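You operate a simulated robot arm through the tools that you are given. There is no shell and no other tool. Be economical: measure what you need, move in short steps, check, and stop when the job is done.

The job below is to be done with a simulated robot arm. You get a single attempt, and the scene is never put back.

TASK
Clean both styli from the stand in the pot and hang each in the rack under its own number.
Fine: shut the lids again.

The check looks at the end state, three seconds after you hand in, the way a careful person would. Anything else that was tipped, shoved, dropped, spilled or broken makes it a failure. A push-on lid holds only when it is set on centred and level and pressed home; a screw cap is set on level and turned clockwise until tight.

THE ROBOT
A 7-joint arm with a two-finger parallel gripper, fixed in place. Base frame: the origin is at the foot of the arm, x ahead of it, y to its left, z up; the work surface is at about z = 0.71. Readings come in m, degrees, newtons and seconds.
Its first joint turns from -166.0 to 166.0 degrees. Payload 4.4 kg.
The tool frame sits at the grasp point between the pads (the TCP): z along the fingers, y along the line on which they close. The tips reach 0.023 m beyond it. Largest opening 0.094 m; finger width 0.038, thickness 0.01; the body of the gripper, 0.054 by 0.096 m, starts 0.039 m behind the TCP.
Orientation is that of the tool frame in the base frame, as a unit quaternion [w, x, y, z]. With the fingers straight down and closing along the base's y, the tool's x points along the base's -x, its y along +y and its z along -z.

THE INTERFACE
- The arm moves only by the tool move_arm. Its argument "moves" is one flat list of numbers, 6 for each row, row after row: the shift along the base's x, y, z in units of 150 mm (1.0 is 150 mm), then the turn, a rotation vector about the base's x, y, z in units of 60 degrees (1.0 is 60 degrees). In form: [x, y, z, rx, ry, rz, x, y, z, rx, ry, rz, ...]. A call has 1 to 8 rows; each row is the pose to reach, as a shift and turn from the pose commanded when the call began. "claw" is the opening in per cent of the stroke, from 0 (shut) to 100 (fully open), set as the call begins (left out, the last holds). A call with a number of a shift or a turn outside -1 to 1 is refused whole. A row lasts 0.2 s, in which the tool goes at most 0.05 m and 8.6 degrees; a call with a longer step from one row to the next is refused whole, and so is a gripper value outside its range. Where a pose cannot be reached the arm comes as near as it can. A force on the tool above 40 N (or 10 N above the force at the start of the call, whichever is more), or a blocked arm, ends the call early, and 0.2 s more pass. The fingers move at their own pace (about 0.072 m/s each) and stop on an object; they squeeze with about 41 N. The grip force told is the motor's: it shows also when the fingers shut on nothing. Time passes only in rows, and 0.2 s behind the last, so rows that repeat a pose let the fingers close. The reply holds the time, the measured pose of the TCP, the force on the tool along the base axes, the opening and the grip force, in the units named above and with some noise.
- Cameras (640 x 400 px; columns grow to the right, rows downward): "scene" is fixed at [0.2203, -0.6496, 1.5437]; the picture's right is [0.83, -0.55, 0.00], its down [-0.29, -0.44, -0.85] and it looks along [0.47, 0.71, -0.52] (base axes); focal length 364 px, centre (320, 200). "wrist" rides on the gripper at [0.086, 0.016, -0.074] in the tool frame; the picture's right is [-0.18, 0.98, 0.00], its down [-0.58, -0.11, -0.81] and it looks along [-0.79, -0.15, 0.59] (tool axes); focal length 243 px, centre (320, 200). There is no depth. A picture from a camera that has moved, and an enlarged one, comes with that camera's place and axes in the base frame and with its lens.
- capture(camera): a new picture of that camera. No time passes.
- close_up(camera, box): a new picture of the part [left, top, right, bottom] of that camera's present view, enlarged. No time passes.
- sign_off(): hands the job in; it is judged then, once.

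Go step by step. Nothing tells you positions but the pictures and the camera data: compare them with the known pose of the tool, close in by small moves and look again before you grip or let go. The budget is 120 turns and 84 pictures, counting those below and the enlarged ones. Unless the task says otherwise, let go and move clear before handing in, and close with one line.

The tools are called after "Request:" by a JSON object that holds its "api" and its "payload". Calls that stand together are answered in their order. move_arm: Moves the arm, as the interface text tells. Its arguments: {"type":"object","properties":{"moves":{"type":"array"},"claw":{"type":"number"}},"required":["moves"]} The other tools are called the same way: capture (camera) takes a picture; close_up (camera, box) takes an enlarged picture of a part of a camera's view; sign_off () hands the job in.

At the start:

```text
t: 0.0
ee_pos: [0.5015, 0.4626, 1.1035]
tool_rot: [-0.001, 0.0, 1.0, 0.0]
force: [1.2, 0.4, 0.0]
gripper_width: 0.0939
gripper_force: 0.0
```

scene: 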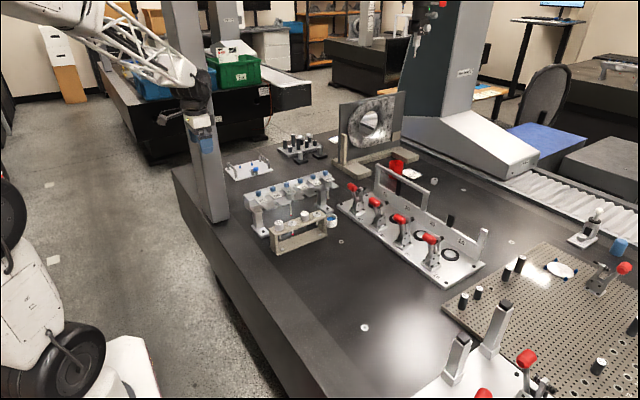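
wrist: 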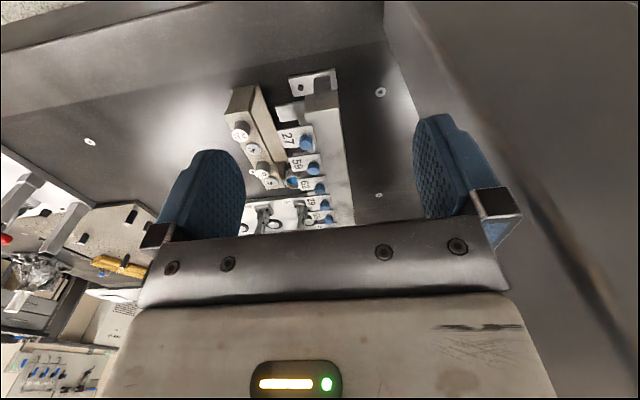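

I see a dark table with a rack with numbered places, a stone-coloured stand with vials, and other fixtures. I'll take enlarged views first.

Request:
{"api": "close_up", "payload": {"camera": "scene", "box": [210, 120, 370, 260]}}

Request:
{"api": "close_up", "payload": {"camera": "wrist", "box": [200, 60, 400, 240]}}

Request:
{"api": "close_up", "payload": {"camera": "scene", "box": [330, 150, 500, 290]}}

```text
2.86 times, centred on (290, 190) of scene
camera zoom: at [0.2203, -0.6496, 1.5437], right [0.83, -0.55, 0.0], down [-0.29, -0.44, -0.85], along [0.47, 0.71, -0.52], focal length 1039 px, centre (406, 229)
```

zoom: 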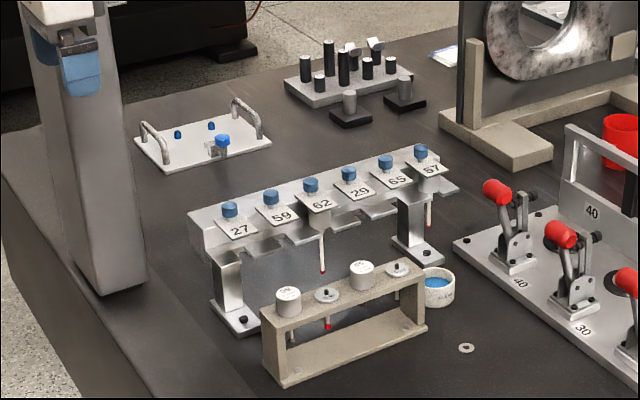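

```text
2.22 times, centred on (300, 150) of wrist
camera zoom: at [0.416, 0.4801, 1.1778], right [0.18, 0.98, 0.0], down [0.58, -0.11, 0.81], along [0.79, -0.15, -0.59], focal length 539 px, centre (364, 311)
```

zoom: 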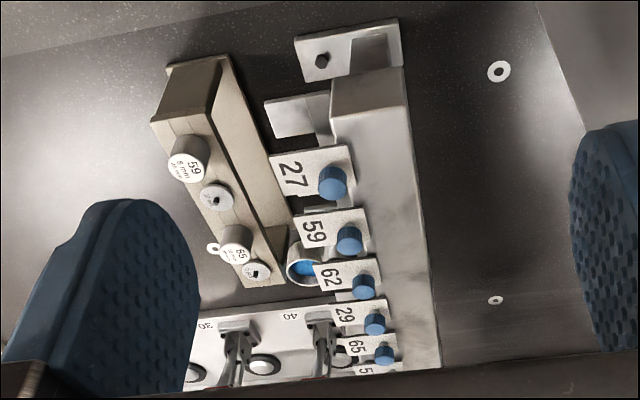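

```text
2.86 times, centred on (415, 220) of scene
camera zoom: at [0.2203, -0.6496, 1.5437], right [0.83, -0.55, 0.0], down [-0.29, -0.44, -0.85], along [0.47, 0.71, -0.52], focal length 1039 px, centre (49, 143)
```

zoom: 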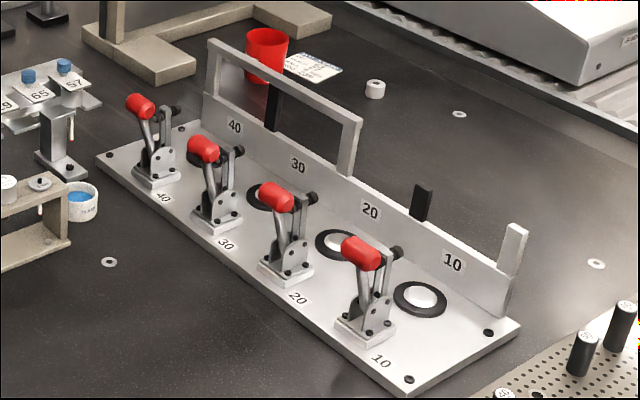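

The stand is along x at y≈0.285 (its "59" at about x 0.668, "65" at about 0.768, tops near z 0.822). The rack runs along x at y≈0.41. I'll move over for a nearer look with the wrist camera.

Request:
{"api": "move_arm", "payload": {"moves": [0, -0.3, 0, 0, 0, 0, 0, -0.6, -0.2, 0, 0, 0, 0, -0.8, -0.5, 0, 0, 0, 0.07, -0.85, -0.75, 0, 0, 0]}}

Request:
{"api": "capture", "payload": {"camera": "wrist"}}

```text
refused: row 2 steps farther than a row can; nothing moved
```

```text
78 pictures are left
camera wrist: at [0.416, 0.4801, 1.1778], right [0.18, 0.98, 0.0], down [0.58, -0.11, 0.81], along [0.79, -0.15, -0.59], focal length 243 px, centre (320, 200)
```

wrist: 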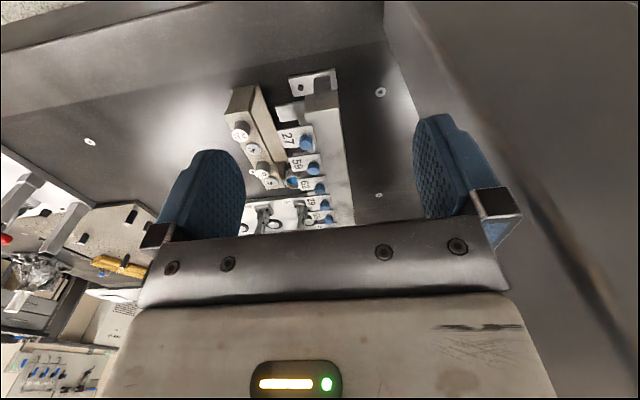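

The step was too long, so I'm splitting it up for the same approach.

Request:
{"api": "move_arm", "payload": {"moves": [0, -0.3, 0, 0, 0, 0, 0, -0.55, -0.2, 0, 0, 0, 0, -0.75, -0.4, 0, 0, 0, 0.05, -0.85, -0.68, 0, 0, 0, 0.07, -0.85, -0.8, 0, 0, 0, 0.07, -0.85, -0.8, 0, 0, 0]}}

Request:
{"api": "capture", "payload": {"camera": "wrist"}}

```text
t: 1.4
ee_pos: [0.5127, 0.3352, 0.9836]
tool_rot: [0.0, 0.0, 1.0, 0.0]
force: [-0.8, -1.1, -0.1]
gripper_width: 0.0942
gripper_force: 0.2
```

```text
77 pictures are left
camera wrist: at [0.427, 0.3514, 1.0581], right [0.18, 0.98, 0.0], down [0.58, -0.11, 0.81], along [0.79, -0.15, -0.59], focal length 243 px, centre (320, 200)
```

wrist: 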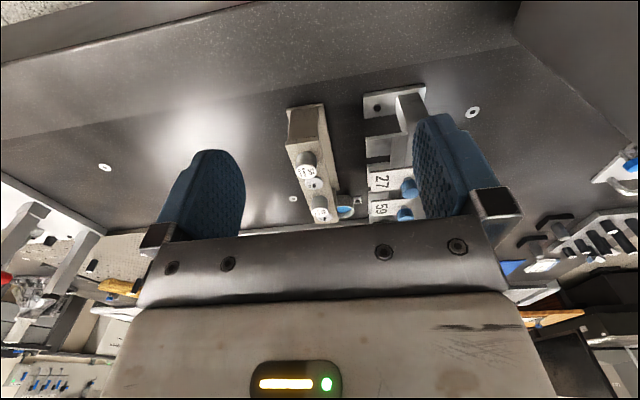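

The view between the fingers is partly blocked; I'll take enlarged views from both cameras to understand the styli and lids.

Request:
{"api": "close_up", "payload": {"camera": "wrist", "box": [270, 80, 440, 230]}}

Request:
{"api": "close_up", "payload": {"camera": "scene", "box": [265, 195, 345, 255]}}

Request:
{"api": "close_up", "payload": {"camera": "scene", "box": [255, 160, 345, 215]}}

```text
2.67 times, centred on (355, 155) of wrist
camera zoom: at [0.427, 0.3514, 1.0581], right [0.18, 0.98, 0.0], down [0.58, -0.11, 0.81], along [0.79, -0.15, -0.59], focal length 647 px, centre (227, 320)
```

zoom: 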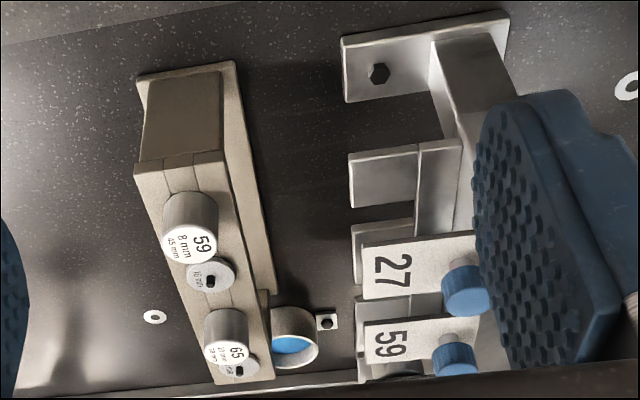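

```text
6.67 times, centred on (305, 225) of scene
camera zoom: at [0.2203, -0.6496, 1.5437], right [0.83, -0.55, 0.0], down [-0.29, -0.44, -0.85], along [0.47, 0.71, -0.52], focal length 2424 px, centre (420, 33)
```

zoom: 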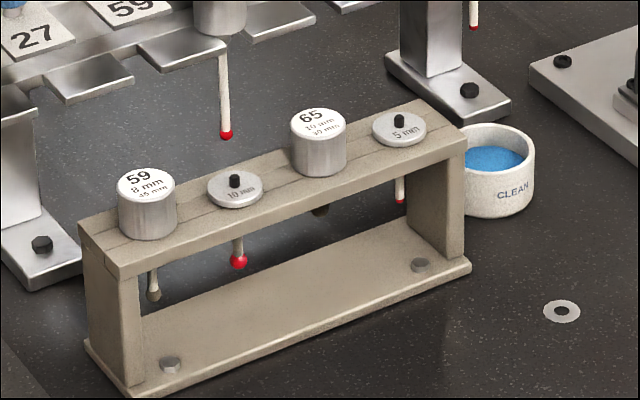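

```text
7.11 times, centred on (300, 188) of scene
camera zoom: at [0.2203, -0.6496, 1.5437], right [0.83, -0.55, 0.0], down [-0.29, -0.44, -0.85], along [0.47, 0.71, -0.52], focal length 2586 px, centre (462, 289)
```

zoom: 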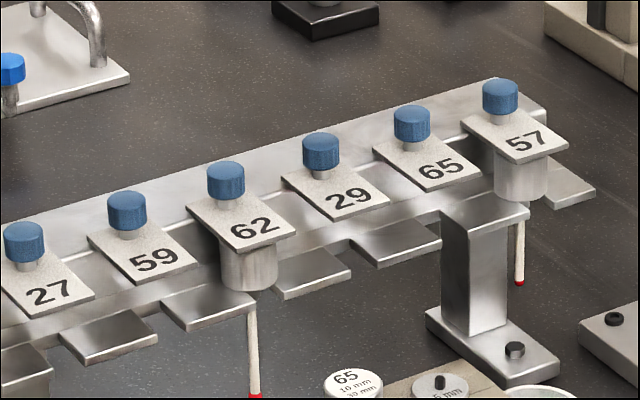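

The two numbered bodies (59: dirty 8 mm ball, 65: dirty 10 mm ball) belong to the rack's lidded slots 59 and 65; the cleaning pot is behind the far end of the stand. I'll rotate the tool 90° about the vertical to look at the rack's front.

Request:
{"api": "move_arm", "payload": {"moves": [0.1, -0.2, 0.1, 0, 0, 0.14, 0.2, -0.4, 0.1, 0, 0, 0.28, 0.3, -0.6, 0.1, 0, 0, 0.42, 0.45, -0.8, 0.1, 0, 0, 0.56, 0.6, -0.9, 0.1, 0, 0, 0.7, 0.8, -0.95, 0.1, 0, 0, 0.84, 0.95, -0.95, 0.1, 0, 0, 0.98, 0.95, -0.95, 0.1, 0, 0, 1.0]}}

Request:
{"api": "move_arm", "payload": {"moves": [0, 0, 0, 0, 0, 0.14, 0, 0, 0, 0, 0, 0.28, 0, 0, 0, 0, 0, 0.42, 0, 0, 0, 0, 0, 0.5, 0, 0, 0, 0, 0, 0.5]}}

Request:
{"api": "capture", "payload": {"camera": "wrist"}}

```text
t: 3.2
ee_pos: [0.6546, 0.1927, 0.9998]
tool_rot: [0.001, -0.5, 0.866, -0.001]
force: [-0.7, 0.0, 0.8]
gripper_width: 0.0942
gripper_force: 0.0
```

```text
t: 4.4
ee_pos: [0.6544, 0.1924, 0.9973]
tool_rot: [0.0, 0.708, -0.706, 0.0]
force: [0.2, 0.4, -0.3]
gripper_width: 0.0941
gripper_force: 0.1
```

```text
73 pictures are left
camera wrist: at [0.6401, 0.107, 1.0722], right [-0.98, 0.18, 0.0], down [0.11, 0.58, 0.81], along [0.15, 0.79, -0.59], focal length 243 px, centre (320, 200)
```

wrist: 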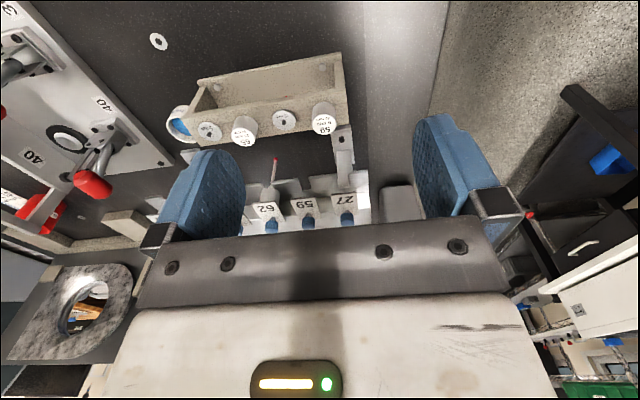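

The view is upside-down but useful. I'll move forward and up so the rack's slots 59–65 sit in the clear part of the view.

Request:
{"api": "move_arm", "payload": {"moves": [0.15, 0.2, 0.1, 0, 0, 0, 0.35, 0.4, 0.2, 0, 0, 0, 0.6, 0.5, 0.2, 0, 0, 0, 0.6, 0.5, 0.2, 0, 0, 0]}}

Request:
{"api": "close_up", "payload": {"camera": "wrist", "box": [180, 60, 460, 235]}}

```text
t: 5.4
ee_pos: [0.7435, 0.2671, 1.0273]
tool_rot: [0.0, -0.707, 0.708, 0.0]
force: [0.2, -0.1, -0.1]
gripper_width: 0.094
gripper_force: 0.1
```

```text
2.29 times, centred on (320, 148) of wrist
camera zoom: at [0.728, 0.1817, 1.1028], right [-0.98, 0.18, 0.0], down [0.11, 0.58, 0.81], along [0.15, 0.79, -0.59], focal length 555 px, centre (320, 320)
```

zoom: 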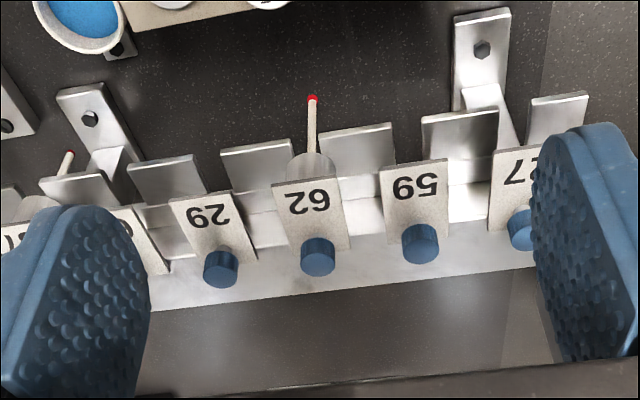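

Slot knobs are at y≈0.412 with 58 mm spacing: 59 at x≈0.715, 65 at x≈0.89. I need to understand the lid mechanism, so I'm enlarging more.

Request:
{"api": "close_up", "payload": {"camera": "wrist", "box": [290, 100, 390, 190]}}

Request:
{"api": "close_up", "payload": {"camera": "scene", "box": [255, 175, 310, 210]}}

```text
4.44 times, centred on (340, 145) of wrist
camera zoom: at [0.728, 0.1817, 1.1028], right [-0.98, 0.18, 0.0], down [0.11, 0.58, 0.81], along [0.15, 0.79, -0.59], focal length 1078 px, centre (231, 444)
```

zoom: 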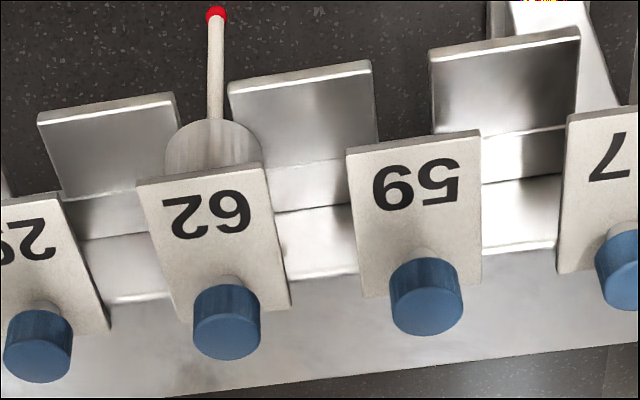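

```text
11.43 times, centred on (282, 192) of scene
camera zoom: at [0.2203, -0.6496, 1.5437], right [0.83, -0.55, 0.0], down [-0.29, -0.44, -0.85], along [0.47, 0.71, -0.52], focal length 4156 px, centre (749, 286)
```

zoom: 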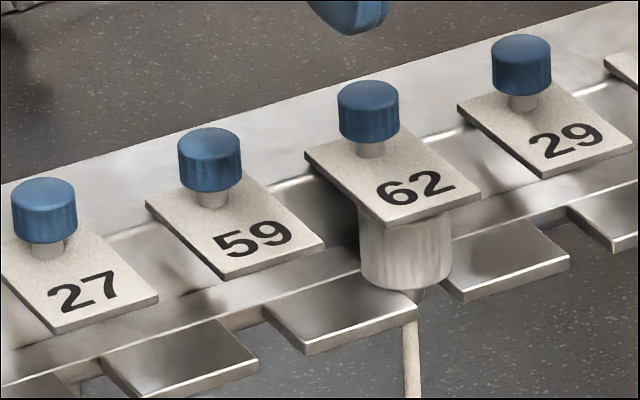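

The lids look like tiles with blue knobs at the rear resting on a wide rail, probably sliding back. I'll line up over knob 59 (about 0.716, 0.410, top 0.892) and look before gripping.

Request:
{"api": "move_arm", "payload": {"moves": [-0.05, 0.3, 0, 0, 0, 0, -0.1, 0.6, -0.1, 0, 0, 0, -0.185, 0.85, -0.25, 0, 0, 0, -0.185, 0.956, -0.5, 0, 0, 0, -0.185, 0.956, -0.55, 0, 0, 0, -0.185, 0.956, -0.55, 0, 0, 0], "claw": 55}}

Request:
{"api": "close_up", "payload": {"camera": "wrist", "box": [200, 70, 440, 240]}}

Request:
{"api": "close_up", "payload": {"camera": "scene", "box": [245, 145, 345, 215]}}

```text
t: 6.8
ee_pos: [0.7161, 0.4112, 0.9441]
tool_rot: [-0.001, 0.708, -0.707, 0.0]
force: [0.8, -0.9, 0.8]
gripper_width: 0.0517
gripper_force: 0.1
```

```text
2.35 times, centred on (320, 155) of wrist
camera zoom: at [0.7006, 0.3258, 1.0199], right [-0.98, 0.18, 0.0], down [0.11, 0.58, 0.81], along [0.15, 0.79, -0.59], focal length 571 px, centre (320, 306)
```

zoom: 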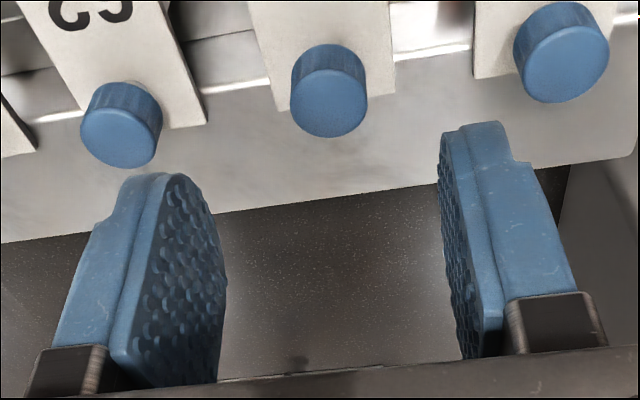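

```text
5.71 times, centred on (295, 180) of scene
camera zoom: at [0.2203, -0.6496, 1.5437], right [0.83, -0.55, 0.0], down [-0.29, -0.44, -0.85], along [0.47, 0.71, -0.52], focal length 2078 px, centre (463, 314)
```

zoom: 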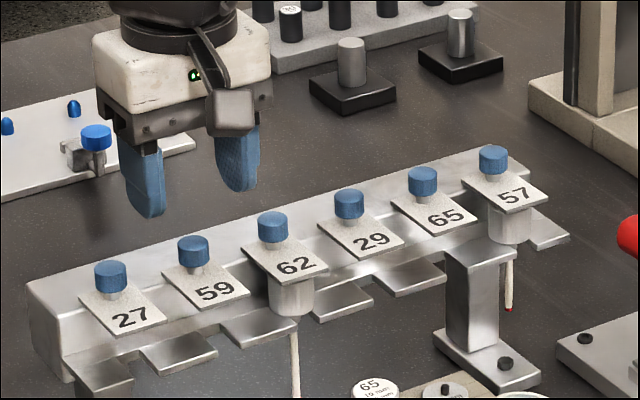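

The knob at (0.715, 0.412) agrees with my estimate. I'm lowering over it and closing.

Request:
{"api": "move_arm", "payload": {"moves": [-0.007, 0.008, -0.15, 0, 0, 0, -0.007, 0.008, -0.25, 0, 0, 0, -0.007, 0.008, -0.31, 0, 0, 0, -0.007, 0.008, -0.31, 0, 0, 0]}}

Request:
{"api": "close_up", "payload": {"camera": "wrist", "box": [200, 70, 440, 240]}}

Request:
{"api": "close_up", "payload": {"camera": "scene", "box": [245, 145, 345, 215]}}

```text
t: 7.8
ee_pos: [0.7147, 0.4123, 0.9006]
tool_rot: [0.0, 0.707, -0.707, 0.001]
force: [1.2, 0.4, 0.7]
gripper_width: 0.0517
gripper_force: 0.1
```

```text
2.35 times, centred on (320, 155) of wrist
camera zoom: at [0.7, 0.3269, 0.9745], right [-0.98, 0.18, 0.0], down [0.11, 0.58, 0.81], along [0.15, 0.79, -0.59], focal length 571 px, centre (320, 306)
```

zoom: 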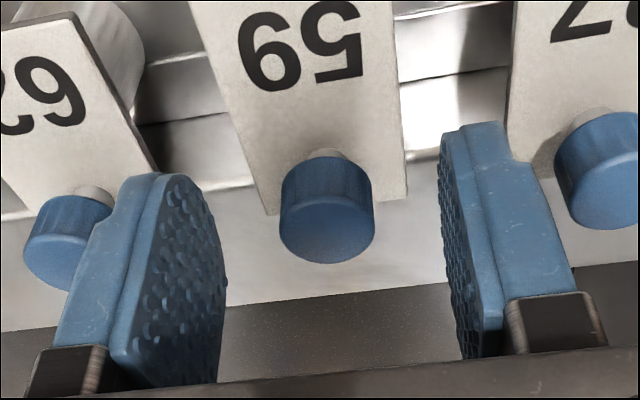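

```text
5.71 times, centred on (295, 180) of scene
camera zoom: at [0.2203, -0.6496, 1.5437], right [0.83, -0.55, 0.0], down [-0.29, -0.44, -0.85], along [0.47, 0.71, -0.52], focal length 2078 px, centre (463, 314)
```

zoom: 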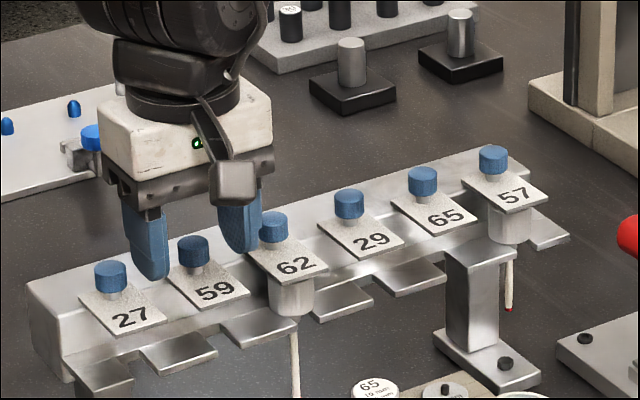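

The knob is centred between the fingers; I'm going 4 mm lower and closing.

Request:
{"api": "move_arm", "payload": {"moves": [0, 0, -0.03, 0, 0, 0, 0, 0, -0.03, 0, 0, 0, 0, 0, -0.03, 0, 0, 0], "claw": 0}}

Request:
{"api": "move_arm", "payload": {"moves": [0, 0.02, 0, 0, 0, 0, 0, 0.04, 0, 0, 0, 0, 0, 0.06, 0, 0, 0, 0, 0, 0.06, 0, 0, 0, 0]}}

Request:
{"api": "close_up", "payload": {"camera": "scene", "box": [245, 145, 345, 215]}}

```text
t: 8.5
ee_pos: [0.7124, 0.4127, 0.8942]
tool_rot: [0.002, 0.708, -0.706, 0.0]
force: [-14.6, -0.3, 6.0]
gripper_width: 0.0197
gripper_force: 41.2
stopped in row 3: the force on the tool passed its limit (the readings are from after the stop); the commanded pose is now the measured one
```

```text
t: 9.5
ee_pos: [0.7134, 0.4211, 0.8944]
tool_rot: [0.001, 0.708, -0.707, -0.001]
force: [-29.7, 0.1, 11.2]
gripper_width: 0.0198
gripper_force: 41.5
```

```text
5.71 times, centred on (295, 180) of scene
camera zoom: at [0.2203, -0.6496, 1.5437], right [0.83, -0.55, 0.0], down [-0.29, -0.44, -0.85], along [0.47, 0.71, -0.52], focal length 2078 px, centre (463, 314)
```

zoom: 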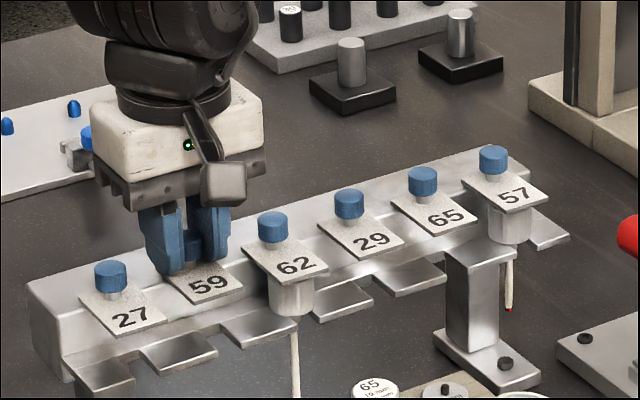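

The lid slides back freely in y. There's a sideways force, so I'll relax x slightly and continue sliding.

Request:
{"api": "move_arm", "payload": {"moves": [-0.013, 0, 0.005, 0, 0, 0, -0.013, 0.05, 0.005, 0, 0, 0]}}

```text
t: 10.1
ee_pos: [0.7117, 0.4277, 0.8937]
tool_rot: [0.0, -0.707, 0.707, 0.001]
force: [27.6, -0.7, 0.3]
gripper_width: 0.0194
gripper_force: 41.4
```

Request:
{"api": "move_arm", "payload": {"moves": [0.006, 0, 0, 0, 0, 0, 0.006, 0.05, 0, 0, 0, 0, 0.006, 0.1, 0, 0, 0, 0, 0.006, 0.15, 0, 0, 0, 0]}}

Request:
{"api": "close_up", "payload": {"camera": "scene", "box": [245, 145, 345, 215]}}

```text
t: 11.1
ee_pos: [0.7117, 0.4516, 0.8935]
tool_rot: [0.002, 0.707, -0.707, 0.0]
force: [12.5, -0.5, 0.1]
gripper_width: 0.0198
gripper_force: 41.1
```

```text
5.71 times, centred on (295, 180) of scene
camera zoom: at [0.2203, -0.6496, 1.5437], right [0.83, -0.55, 0.0], down [-0.29, -0.44, -0.85], along [0.47, 0.71, -0.52], focal length 2078 px, centre (463, 314)
```

zoom: 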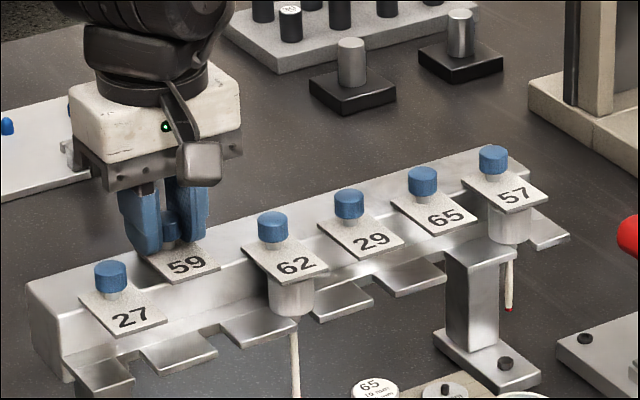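

Sliding nicely; I'm continuing back until a stop is felt, in small steps.

Request:
{"api": "move_arm", "payload": {"moves": [0.002, 0.03, 0, 0, 0, 0, 0.002, 0.06, 0, 0, 0, 0, 0.002, 0.09, 0, 0, 0, 0, 0.002, 0.09, 0, 0, 0, 0]}}

Request:
{"api": "close_up", "payload": {"camera": "scene", "box": [245, 145, 345, 215]}}

```text
t: 12.1
ee_pos: [0.7128, 0.4638, 0.8957]
tool_rot: [-0.001, -0.707, 0.707, -0.001]
force: [9.1, -34.9, -0.7]
gripper_width: 0.0196
gripper_force: 40.6
```

```text
5.71 times, centred on (295, 180) of scene
camera zoom: at [0.2203, -0.6496, 1.5437], right [0.83, -0.55, 0.0], down [-0.29, -0.44, -0.85], along [0.47, 0.71, -0.52], focal length 2078 px, centre (463, 314)
```

zoom: 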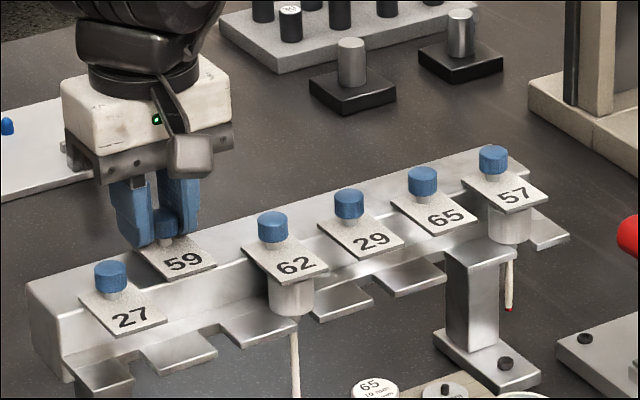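

The stop is reached with about 52 mm of travel. I'm releasing and rising to check that the lid stays open.

Request:
{"api": "move_arm", "payload": {"moves": [0, -0.015, 0, 0, 0, 0, 0, -0.015, 0, 0, 0, 0]}}

Request:
{"api": "move_arm", "payload": {"moves": [0, 0, 0, 0, 0, 0, 0, 0, 0, 0, 0, 0, 0, 0, 0, 0, 0, 0, 0, 0, 0.25, 0, 0, 0, 0, -0.2, 0.5, 0, 0, 0], "claw": 55}}

Request:
{"api": "close_up", "payload": {"camera": "wrist", "box": [180, 40, 460, 240]}}

```text
t: 12.7
ee_pos: [0.7135, 0.4637, 0.8949]
tool_rot: [0.001, 0.708, -0.706, 0.0]
force: [26.8, 0.1, 0.6]
gripper_width: 0.0195
gripper_force: 41.4
```

```text
t: 13.9
ee_pos: [0.7131, 0.4342, 0.9697]
tool_rot: [0.002, 0.708, -0.706, 0.0]
force: [0.5, -0.9, 0.4]
gripper_width: 0.0516
gripper_force: 0.0
```

```text
2.00 times, centred on (320, 140) of wrist
camera zoom: at [0.6984, 0.3485, 1.0444], right [-0.98, 0.18, 0.0], down [0.11, 0.58, 0.81], along [0.15, 0.79, -0.59], focal length 485 px, centre (320, 320)
```

zoom: 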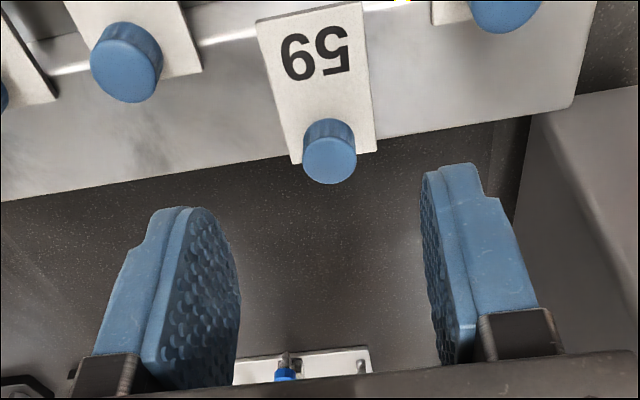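

Lid 59 stays open. Next is lid 65, with its knob expected at about (0.889, 0.412).

Request:
{"api": "move_arm", "payload": {"moves": [0.3, -0.04, 0, 0, 0, 0, 0.6, -0.1, 0, 0, 0, 0, 0.85, -0.13, 0, 0, 0, 0, 0.85, -0.13, 0, 0, 0, 0]}}

Request:
{"api": "move_arm", "payload": {"moves": [0.15, 0, -0.07, 0, 0, 0, 0.31, 0, -0.15, 0, 0, 0, 0.31, 0, -0.15, 0, 0, 0]}}

Request:
{"api": "close_up", "payload": {"camera": "wrist", "box": [180, 40, 460, 240]}}

```text
t: 14.9
ee_pos: [0.8398, 0.4141, 0.9705]
tool_rot: [-0.001, -0.707, 0.707, 0.0]
force: [0.5, -0.4, 0.0]
gripper_width: 0.0518
gripper_force: 0.0
```

```text
t: 15.7
ee_pos: [0.8875, 0.4141, 0.9485]
tool_rot: [-0.001, -0.707, 0.707, 0.0]
force: [-0.4, 0.0, -0.4]
gripper_width: 0.0517
gripper_force: 0.1
```

```text
2.00 times, centred on (320, 140) of wrist
camera zoom: at [0.8719, 0.3286, 1.0233], right [-0.98, 0.18, 0.0], down [0.11, 0.58, 0.81], along [0.15, 0.79, -0.59], focal length 485 px, centre (320, 320)
```

zoom: 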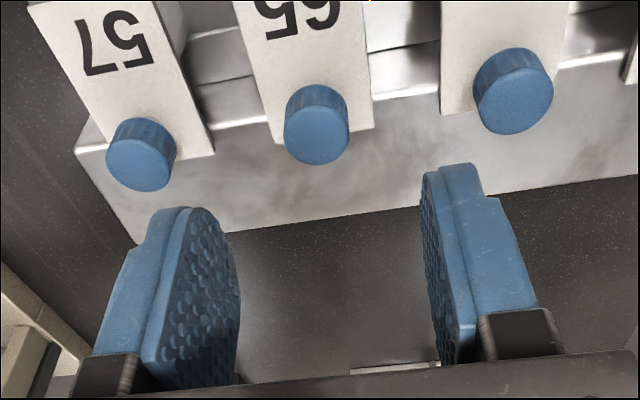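

Knob 65 is measured at (0.889, 0.412); allowing for the offset seen at 59 I'm keeping x≈0.8875. Descending to grip.

Request:
{"api": "move_arm", "payload": {"moves": [0, -0.013, -0.15, 0, 0, 0, 0, -0.013, -0.3, 0, 0, 0, 0, -0.013, -0.35, 0, 0, 0, 0, -0.013, -0.35, 0, 0, 0]}}

Request:
{"api": "close_up", "payload": {"camera": "wrist", "box": [180, 40, 460, 240]}}

```text
t: 16.7
ee_pos: [0.8873, 0.412, 0.8954]
tool_rot: [0.001, 0.708, -0.707, -0.002]
force: [0.4, -0.2, 0.6]
gripper_width: 0.0516
gripper_force: 0.1
```

```text
2.00 times, centred on (320, 140) of wrist
camera zoom: at [0.8724, 0.3268, 0.9707], right [-0.98, 0.18, 0.0], down [0.11, 0.58, 0.81], along [0.15, 0.79, -0.59], focal length 485 px, centre (320, 320)
```

zoom: 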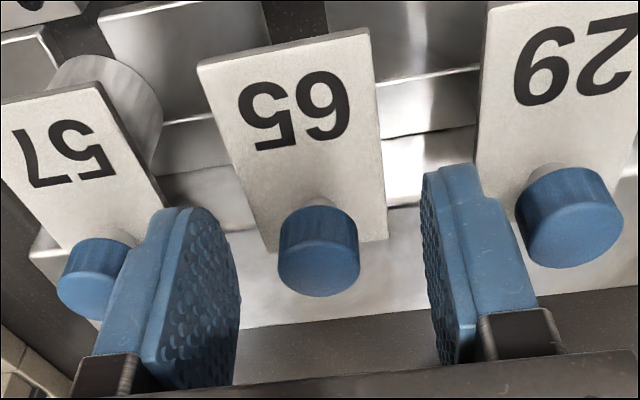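

Centred relative to the previous grip; I'm closing on knob 65 and sliding it back.

Request:
{"api": "move_arm", "payload": {"moves": [0, 0, 0, 0, 0, 0, 0, 0, 0, 0, 0, 0, 0, 0, 0, 0, 0, 0], "claw": 0}}

Request:
{"api": "move_arm", "payload": {"moves": [0, 0.05, 0, 0, 0, 0, 0, 0.1, 0, 0, 0, 0, 0, 0.15, 0, 0, 0, 0, 0, 0.15, 0, 0, 0, 0]}}

```text
t: 17.5
ee_pos: [0.8876, 0.4119, 0.8961]
tool_rot: [0.0, 0.707, -0.707, -0.001]
force: [3.4, 0.1, 0.0]
gripper_width: 0.0194
gripper_force: 41.2
```

```text
t: 18.5
ee_pos: [0.8869, 0.4337, 0.8955]
tool_rot: [-0.001, -0.707, 0.707, 0.001]
force: [0.7, 0.5, 2.0]
gripper_width: 0.0195
gripper_force: 41.4
```

Request:
{"api": "move_arm", "payload": {"moves": [0, 0.05, 0, 0, 0, 0, 0, 0.1, 0, 0, 0, 0, 0, 0.15, 0, 0, 0, 0, 0, 0.195, 0, 0, 0, 0, 0, 0.195, 0, 0, 0, 0]}}

Request:
{"api": "close_up", "payload": {"camera": "scene", "box": [245, 145, 345, 215]}}

```text
t: 19.5
ee_pos: [0.8866, 0.4574, 0.8949]
tool_rot: [-0.003, -0.707, 0.708, 0.001]
force: [-6.8, -13.0, 3.4]
gripper_width: 0.0195
gripper_force: 41.4
stopped in row 4: the force on the tool passed its limit (the readings are from after the stop); the commanded pose is now the measured one
```

```text
5.71 times, centred on (295, 180) of scene
camera zoom: at [0.2203, -0.6496, 1.5437], right [0.83, -0.55, 0.0], down [-0.29, -0.44, -0.85], along [0.47, 0.71, -0.52], focal length 2078 px, centre (463, 314)
```

zoom: 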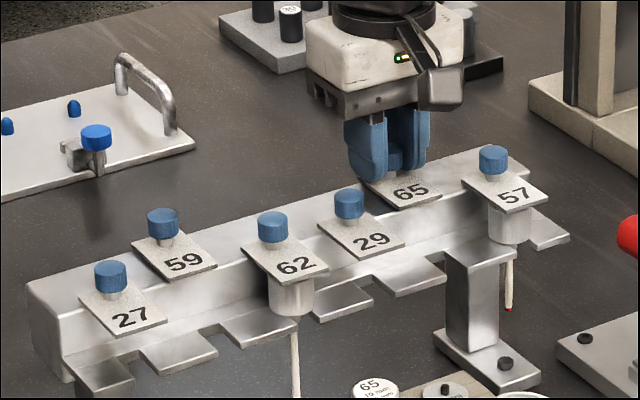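

Lid 65 moved about 45 mm; I'll try a few more millimetres so it matches 59.

Request:
{"api": "move_arm", "payload": {"moves": [0.002, 0.015, 0, 0, 0, 0, 0.002, 0.03, 0, 0, 0, 0, 0.002, 0.045, 0, 0, 0, 0, 0.002, 0.045, 0, 0, 0, 0]}}

```text
t: 19.9
ee_pos: [0.8879, 0.4575, 0.8951]
tool_rot: [-0.005, -0.706, 0.708, 0.0]
force: [-8.3, -13.2, 4.3]
gripper_width: 0.0196
gripper_force: 41.1
stopped in row 2: the force on the tool passed its limit (the readings are from after the stop); the commanded pose is now the measured one
```

Sufficient opening: the hanging stylus axis is near y≈0.388, and lid 65's front edge is now at about y 0.415. I'm releasing and rising.

Request:
{"api": "move_arm", "payload": {"moves": [0, 0, 0, 0, 0, 0, 0, 0, 0, 0, 0, 0, 0, 0, 0, 0, 0, 0, 0, 0, 0.2, 0, 0, 0, 0, -0.15, 0.45, 0, 0, 0, 0, -0.4, 0.5, 0, 0, 0], "claw": 55}}

Request:
{"api": "move_arm", "payload": {"moves": [-0.25, -0.2, 0, 0, 0, 0, -0.5, -0.3, 0, 0, 0, 0, -0.78, -0.45, 0, 0, 0, 0, -0.78, -0.75, 0, 0, 0, 0, -0.78, -0.75, 0, 0, 0, 0]}}

Request:
{"api": "capture", "payload": {"camera": "wrist"}}

```text
t: 21.3
ee_pos: [0.8876, 0.3998, 0.9699]
tool_rot: [0.004, 0.708, -0.707, 0.0]
force: [0.0, 0.2, 0.4]
gripper_width: 0.0518
gripper_force: 0.1
```

```text
t: 22.5
ee_pos: [0.7697, 0.2851, 0.9715]
tool_rot: [0.004, 0.707, -0.707, 0.0]
force: [0.2, 0.6, -0.8]
gripper_width: 0.0519
gripper_force: 0.1
```

```text
58 pictures are left
camera wrist: at [0.7555, 0.201, 1.0469], right [-0.98, 0.18, 0.0], down [0.11, 0.58, 0.8], along [0.15, 0.79, -0.6], focal length 243 px, centre (320, 200)
```

wrist: 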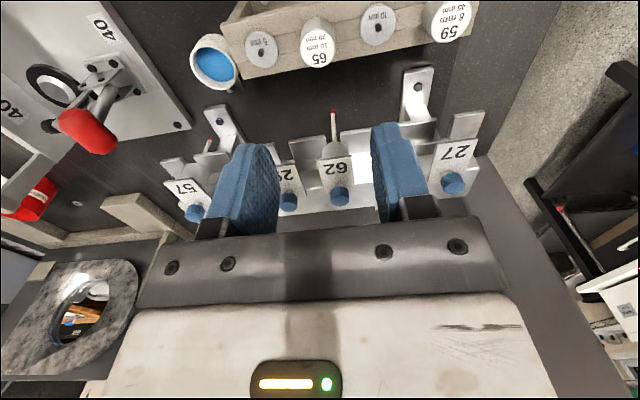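

I'm correcting a tiny tilt and enlarging the stand to measure the body tops.

Request:
{"api": "close_up", "payload": {"camera": "wrist", "box": [180, 0, 480, 100]}}

Request:
{"api": "close_up", "payload": {"camera": "scene", "box": [265, 195, 345, 255]}}

Request:
{"api": "move_arm", "payload": {"moves": [0, 0, -0.1, 0.0054, -0.0054, 0, 0, 0, -0.1, 0.0054, -0.0054, 0]}}

```text
2.13 times, centred on (330, 50) of wrist
camera zoom: at [0.7555, 0.201, 1.0469], right [-0.98, 0.18, 0.0], down [0.11, 0.58, 0.8], along [0.15, 0.79, -0.6], focal length 518 px, centre (299, 520)
```

zoom: 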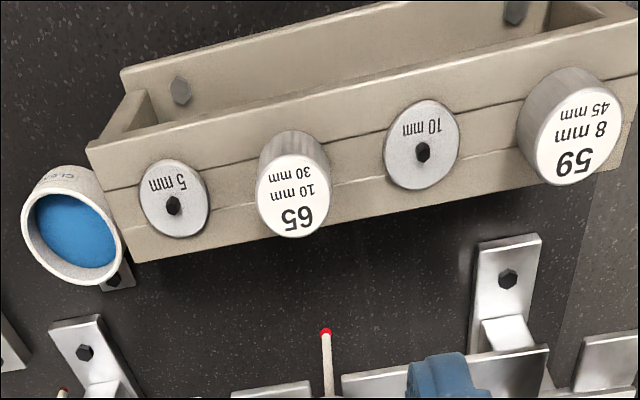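

```text
6.67 times, centred on (305, 225) of scene
camera zoom: at [0.2203, -0.6496, 1.5437], right [0.83, -0.55, 0.0], down [-0.29, -0.44, -0.85], along [0.47, 0.71, -0.52], focal length 2424 px, centre (420, 33)
```

zoom: 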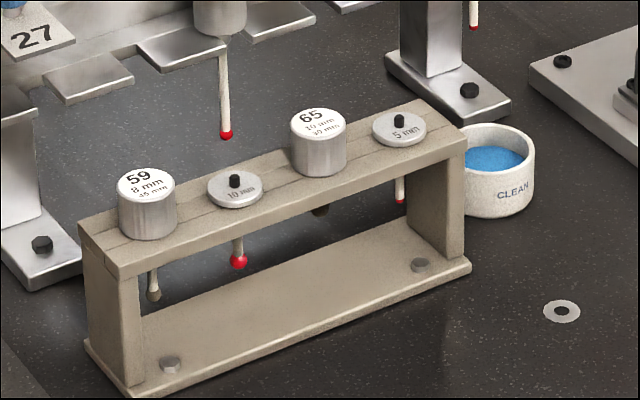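

```text
t: 23.1
ee_pos: [0.7693, 0.2865, 0.9558]
tool_rot: [0.001, -0.707, 0.707, 0.0]
force: [0.1, 0.3, 0.7]
gripper_width: 0.0518
gripper_force: 0.0
```

Measured: body 59 at about (0.671, 0.288), body 65 at about (0.775, 0.288), tops at z 0.8215, shelf at about 0.798; pot at about (0.908, 0.311). I'm going above 59 with a narrower opening.

Request:
{"api": "move_arm", "payload": {"moves": [-0.3, 0.01, 0, 0, 0, 0, -0.6, 0.01, 0, 0, 0, 0, -0.66, 0.01, -0.25, 0, 0, 0, -0.66, 0.01, -0.5, 0, 0, 0, -0.66, 0.01, -0.56, 0, 0, 0, -0.66, 0.01, -0.56, 0, 0, 0], "claw": 45}}

Request:
{"api": "close_up", "payload": {"camera": "wrist", "box": [180, 40, 460, 240]}}

Request:
{"api": "close_up", "payload": {"camera": "scene", "box": [245, 175, 345, 245]}}

```text
t: 24.5
ee_pos: [0.6705, 0.2872, 0.871]
tool_rot: [0.001, -0.707, 0.707, 0.001]
force: [-0.5, 0.4, 0.5]
gripper_width: 0.0423
gripper_force: 0.1
```

```text
2.00 times, centred on (320, 140) of wrist
camera zoom: at [0.6558, 0.2023, 0.9457], right [-0.98, 0.18, 0.0], down [0.11, 0.58, 0.81], along [0.15, 0.79, -0.59], focal length 485 px, centre (320, 320)
```

zoom: 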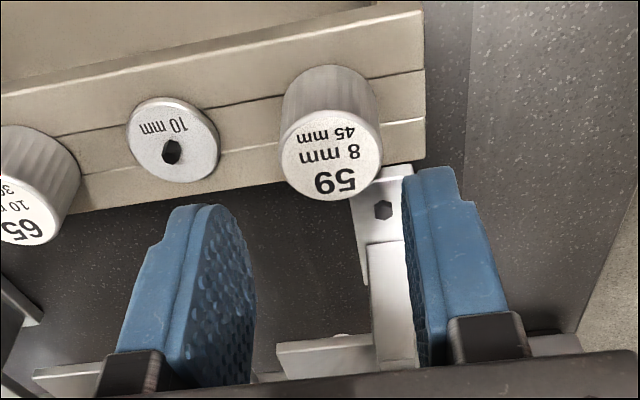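

```text
5.71 times, centred on (295, 210) of scene
camera zoom: at [0.2203, -0.6496, 1.5437], right [0.83, -0.55, 0.0], down [-0.29, -0.44, -0.85], along [0.47, 0.71, -0.52], focal length 2078 px, centre (463, 143)
```

zoom: 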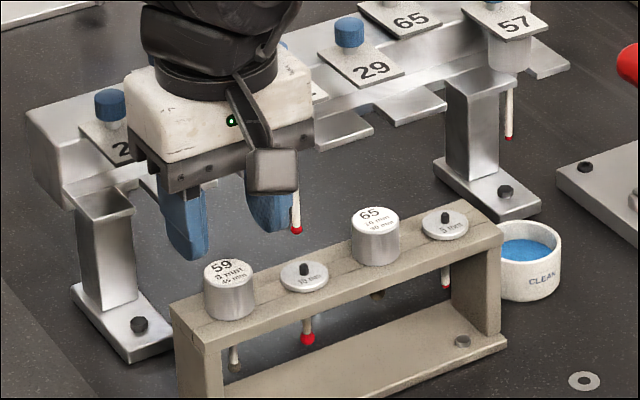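

Body 59 is at about (0.6688, 0.288). I'm making a minor x correction and descending to z≈0.824.

Request:
{"api": "move_arm", "payload": {"moves": [-0.013, 0.004, -0.12, 0, 0, 0, -0.013, 0.004, -0.24, 0, 0, 0, -0.013, 0.004, -0.31, 0, 0, 0, -0.013, 0.004, -0.31, 0, 0, 0]}}

Request:
{"api": "close_up", "payload": {"camera": "wrist", "box": [180, 40, 460, 240]}}

Request:
{"api": "close_up", "payload": {"camera": "scene", "box": [245, 175, 345, 245]}}

```text
t: 25.5
ee_pos: [0.6707, 0.2889, 0.8251]
tool_rot: [0.0, 0.707, -0.707, -0.001]
force: [-1.0, 1.1, 0.3]
gripper_width: 0.0423
gripper_force: 0.2
```

```text
2.00 times, centred on (320, 140) of wrist
camera zoom: at [0.6545, 0.2031, 0.8995], right [-0.98, 0.18, 0.0], down [0.11, 0.58, 0.81], along [0.15, 0.79, -0.59], focal length 485 px, centre (320, 320)
```

zoom: 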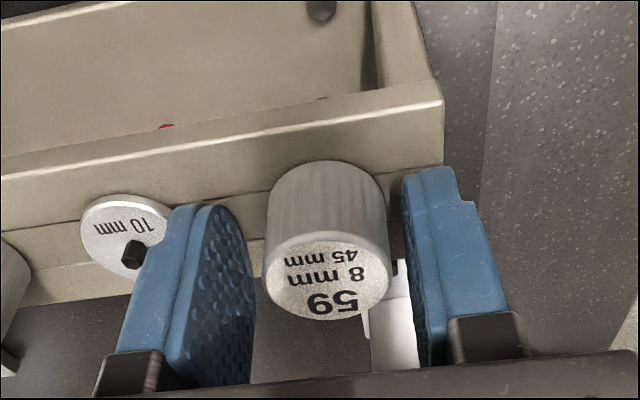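

```text
5.71 times, centred on (295, 210) of scene
camera zoom: at [0.2203, -0.6496, 1.5437], right [0.83, -0.55, 0.0], down [-0.29, -0.44, -0.85], along [0.47, 0.71, -0.52], focal length 2078 px, centre (463, 143)
```

zoom: 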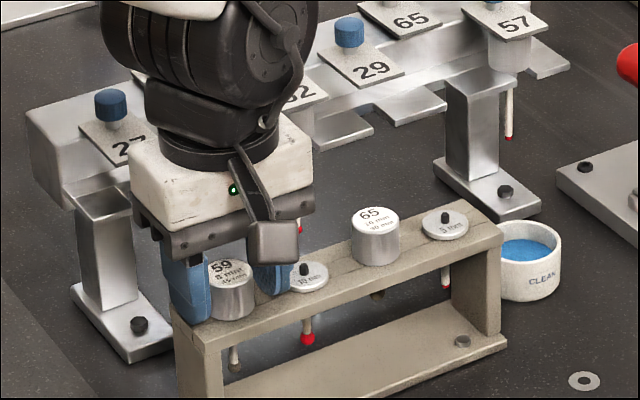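

The body sits centred between the fingers, with the discs clear. I'm closing.

Request:
{"api": "move_arm", "payload": {"moves": [0, 0, 0, 0, 0, 0, 0, 0, 0, 0, 0, 0, 0, 0, 0, 0, 0, 0], "claw": 0}}

```text
t: 26.3
ee_pos: [0.6697, 0.2883, 0.824]
tool_rot: [0.0, -0.707, 0.707, 0.001]
force: [-1.2, 0.1, 0.3]
gripper_width: 0.0287
gripper_force: 41.2
```

Gripped with no side force. I'm lifting straight up and checking.

Request:
{"api": "move_arm", "payload": {"moves": [0, 0, 0.1, 0, 0, 0, 0, 0, 0.25, 0, 0, 0, 0, 0, 0.45, 0, 0, 0, 0, 0, 0.65, 0, 0, 0, 0, 0, 0.65, 0, 0, 0]}}

Request:
{"api": "close_up", "payload": {"camera": "scene", "box": [235, 145, 345, 245]}}

Request:
{"api": "close_up", "payload": {"camera": "wrist", "box": [180, 0, 460, 240]}}

```text
t: 27.5
ee_pos: [0.6693, 0.2886, 0.9215]
tool_rot: [-0.001, 0.707, -0.707, -0.001]
force: [-0.2, -1.1, -0.5]
gripper_width: 0.0286
gripper_force: 41.0
```

```text
4.00 times, centred on (290, 195) of scene
camera zoom: at [0.2203, -0.6496, 1.5437], right [0.83, -0.55, 0.0], down [-0.29, -0.44, -0.85], along [0.47, 0.71, -0.52], focal length 1455 px, centre (440, 220)
```

zoom: 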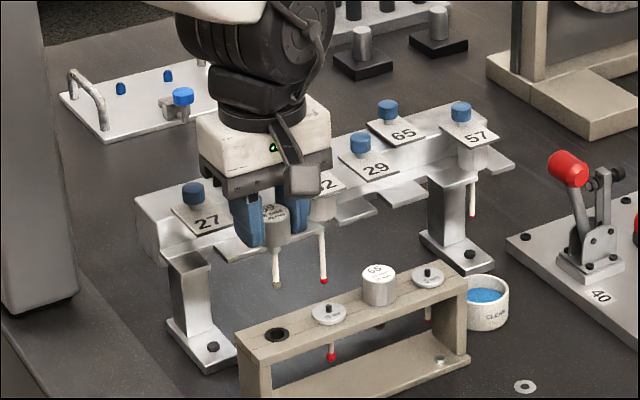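

```text
1.67 times, centred on (320, 120) of wrist
camera zoom: at [0.6548, 0.2023, 0.9977], right [-0.98, 0.18, 0.0], down [0.11, 0.58, 0.81], along [0.15, 0.79, -0.59], focal length 404 px, centre (320, 333)
```

zoom: 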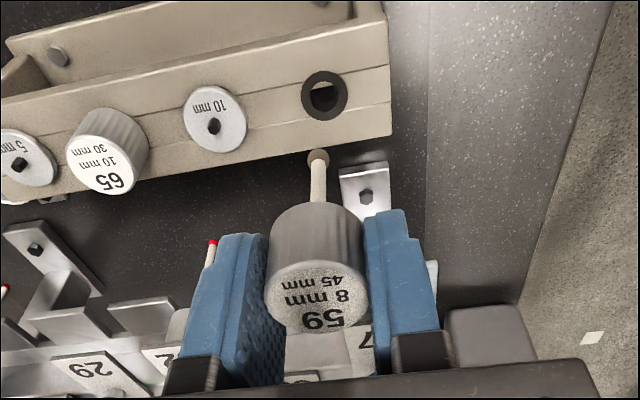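

Stylus 59 is out cleanly. I'm carrying it at height over to the pot and looking again there.

Request:
{"api": "move_arm", "payload": {"moves": [0.3, 0.02, 0, 0, 0, 0, 0.6, 0.06, 0, 0, 0, 0, 0.9, 0.1, 0, 0, 0, 0, 0.9, 0.1, 0, 0, 0, 0]}}

Request:
{"api": "move_arm", "payload": {"moves": [0.3, 0.02, 0, 0, 0, 0, 0.6, 0.04, 0, 0, 0, 0, 0.69, 0.05, 0, 0, 0, 0, 0.69, 0.05, 0, 0, 0, 0]}}

Request:
{"api": "close_up", "payload": {"camera": "wrist", "box": [180, 0, 460, 240]}}

Request:
{"api": "close_up", "payload": {"camera": "scene", "box": [285, 165, 365, 245]}}

```text
t: 28.5
ee_pos: [0.8063, 0.3005, 0.9244]
tool_rot: [-0.001, 0.707, -0.707, 0.0]
force: [0.7, 0.1, 0.6]
gripper_width: 0.0282
gripper_force: 40.9
```

```text
t: 29.5
ee_pos: [0.9093, 0.3098, 0.9223]
tool_rot: [0.001, -0.707, 0.707, 0.0]
force: [0.0, 0.0, -0.1]
gripper_width: 0.0284
gripper_force: 41.5
```

```text
1.67 times, centred on (320, 120) of wrist
camera zoom: at [0.8946, 0.2248, 0.9958], right [-0.98, 0.18, 0.0], down [0.11, 0.58, 0.81], along [0.15, 0.79, -0.59], focal length 404 px, centre (320, 333)
```

zoom: 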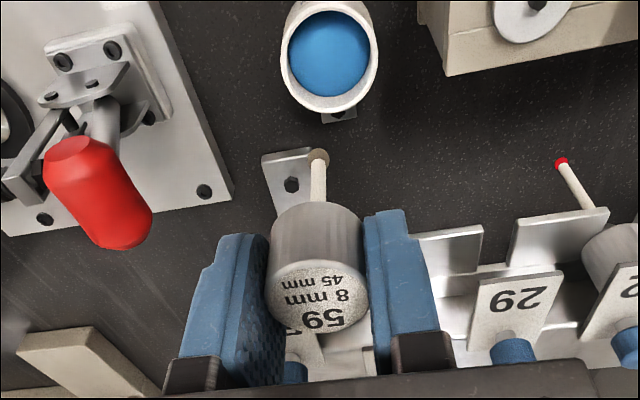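

```text
5.00 times, centred on (325, 205) of scene
camera zoom: at [0.2203, -0.6496, 1.5437], right [0.83, -0.55, 0.0], down [-0.29, -0.44, -0.85], along [0.47, 0.71, -0.52], focal length 1818 px, centre (295, 175)
```

zoom: 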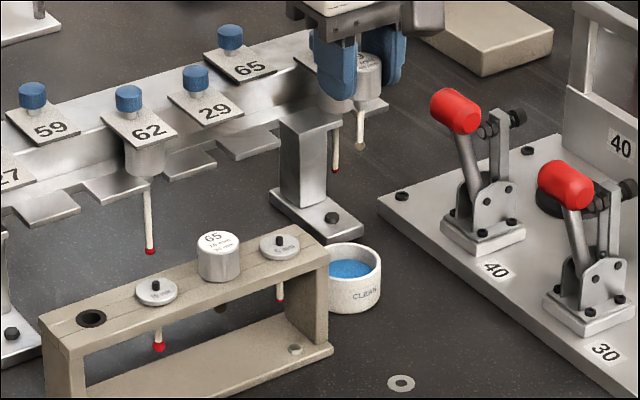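

The pot centre is at about (0.9055, 0.3135). I'm aligning and descending to just above the rim for a check.

Request:
{"api": "move_arm", "payload": {"moves": [-0.025, 0.023, -0.2, 0, 0, 0, -0.025, 0.023, -0.4, 0, 0, 0, -0.025, 0.023, -0.55, 0, 0, 0, -0.025, 0.023, -0.6, 0, 0, 0, -0.025, 0.023, -0.6, 0, 0, 0]}}

Request:
{"api": "close_up", "payload": {"camera": "wrist", "box": [180, 0, 460, 240]}}

Request:
{"api": "close_up", "payload": {"camera": "scene", "box": [305, 185, 365, 245]}}

```text
t: 30.7
ee_pos: [0.9046, 0.312, 0.8308]
tool_rot: [0.001, -0.707, 0.707, 0.001]
force: [-0.1, -0.2, -1.1]
gripper_width: 0.0286
gripper_force: 41.0
```

```text
1.67 times, centred on (320, 120) of wrist
camera zoom: at [0.8895, 0.2279, 0.9056], right [-0.98, 0.18, 0.0], down [0.11, 0.58, 0.81], along [0.15, 0.79, -0.59], focal length 404 px, centre (320, 333)
```

zoom: 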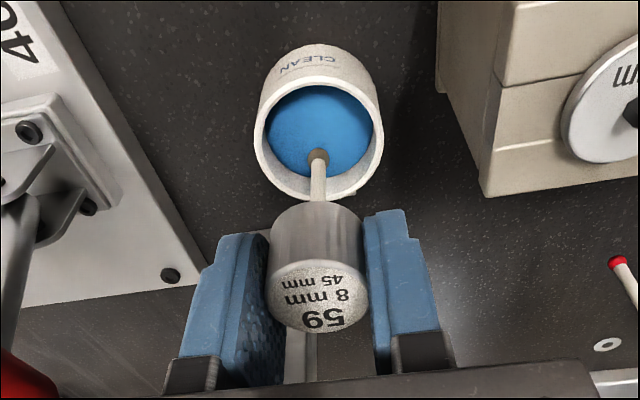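

```text
6.67 times, centred on (335, 215) of scene
camera zoom: at [0.2203, -0.6496, 1.5437], right [0.83, -0.55, 0.0], down [-0.29, -0.44, -0.85], along [0.47, 0.71, -0.52], focal length 2424 px, centre (220, 100)
```

zoom: 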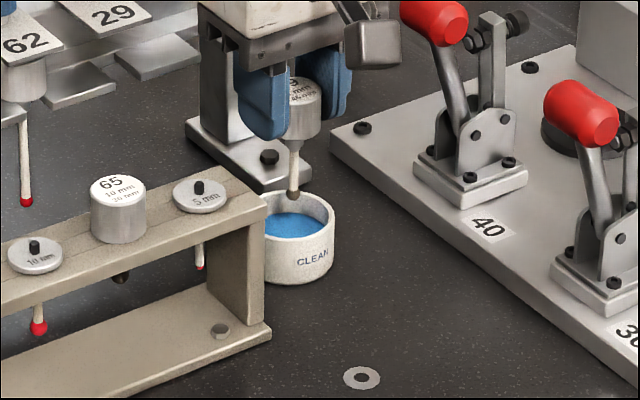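

The ball is well over the pot's centre. I'm dipping slowly.

Request:
{"api": "move_arm", "payload": {"moves": [0.01, 0.005, -0.07, 0, 0, 0, 0.01, 0.005, -0.12, 0, 0, 0, 0.01, 0.005, -0.16, 0, 0, 0, 0.01, 0.005, -0.19, 0, 0, 0, 0.01, 0.005, -0.2, 0, 0, 0, 0.01, 0.005, -0.2, 0, 0, 0]}}

Request:
{"api": "close_up", "payload": {"camera": "wrist", "box": [180, 0, 460, 240]}}

Request:
{"api": "close_up", "payload": {"camera": "scene", "box": [305, 185, 365, 245]}}

```text
t: 32.1
ee_pos: [0.9059, 0.315, 0.8038]
tool_rot: [-0.002, 0.707, -0.707, 0.0]
force: [-3.1, -0.3, 23.0]
gripper_width: 0.0284
gripper_force: 41.7
```

```text
1.67 times, centred on (320, 120) of wrist
camera zoom: at [0.8915, 0.2294, 0.8779], right [-0.98, 0.18, 0.0], down [0.11, 0.58, 0.81], along [0.15, 0.79, -0.59], focal length 404 px, centre (320, 333)
```

zoom: 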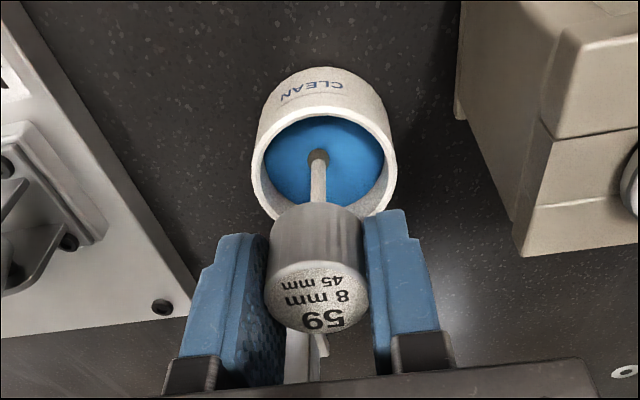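

```text
6.67 times, centred on (335, 215) of scene
camera zoom: at [0.2203, -0.6496, 1.5437], right [0.83, -0.55, 0.0], down [-0.29, -0.44, -0.85], along [0.47, 0.71, -0.52], focal length 2424 px, centre (220, 100)
```

zoom: 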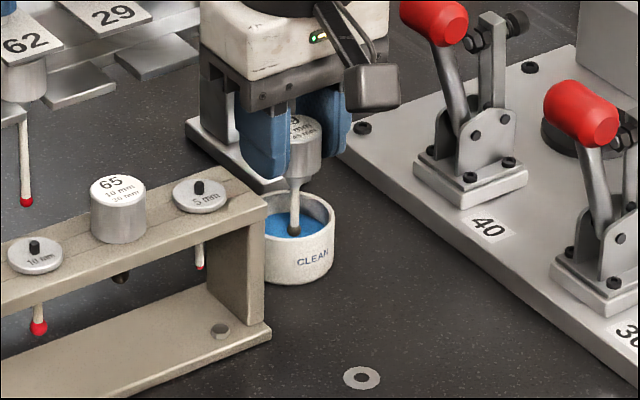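

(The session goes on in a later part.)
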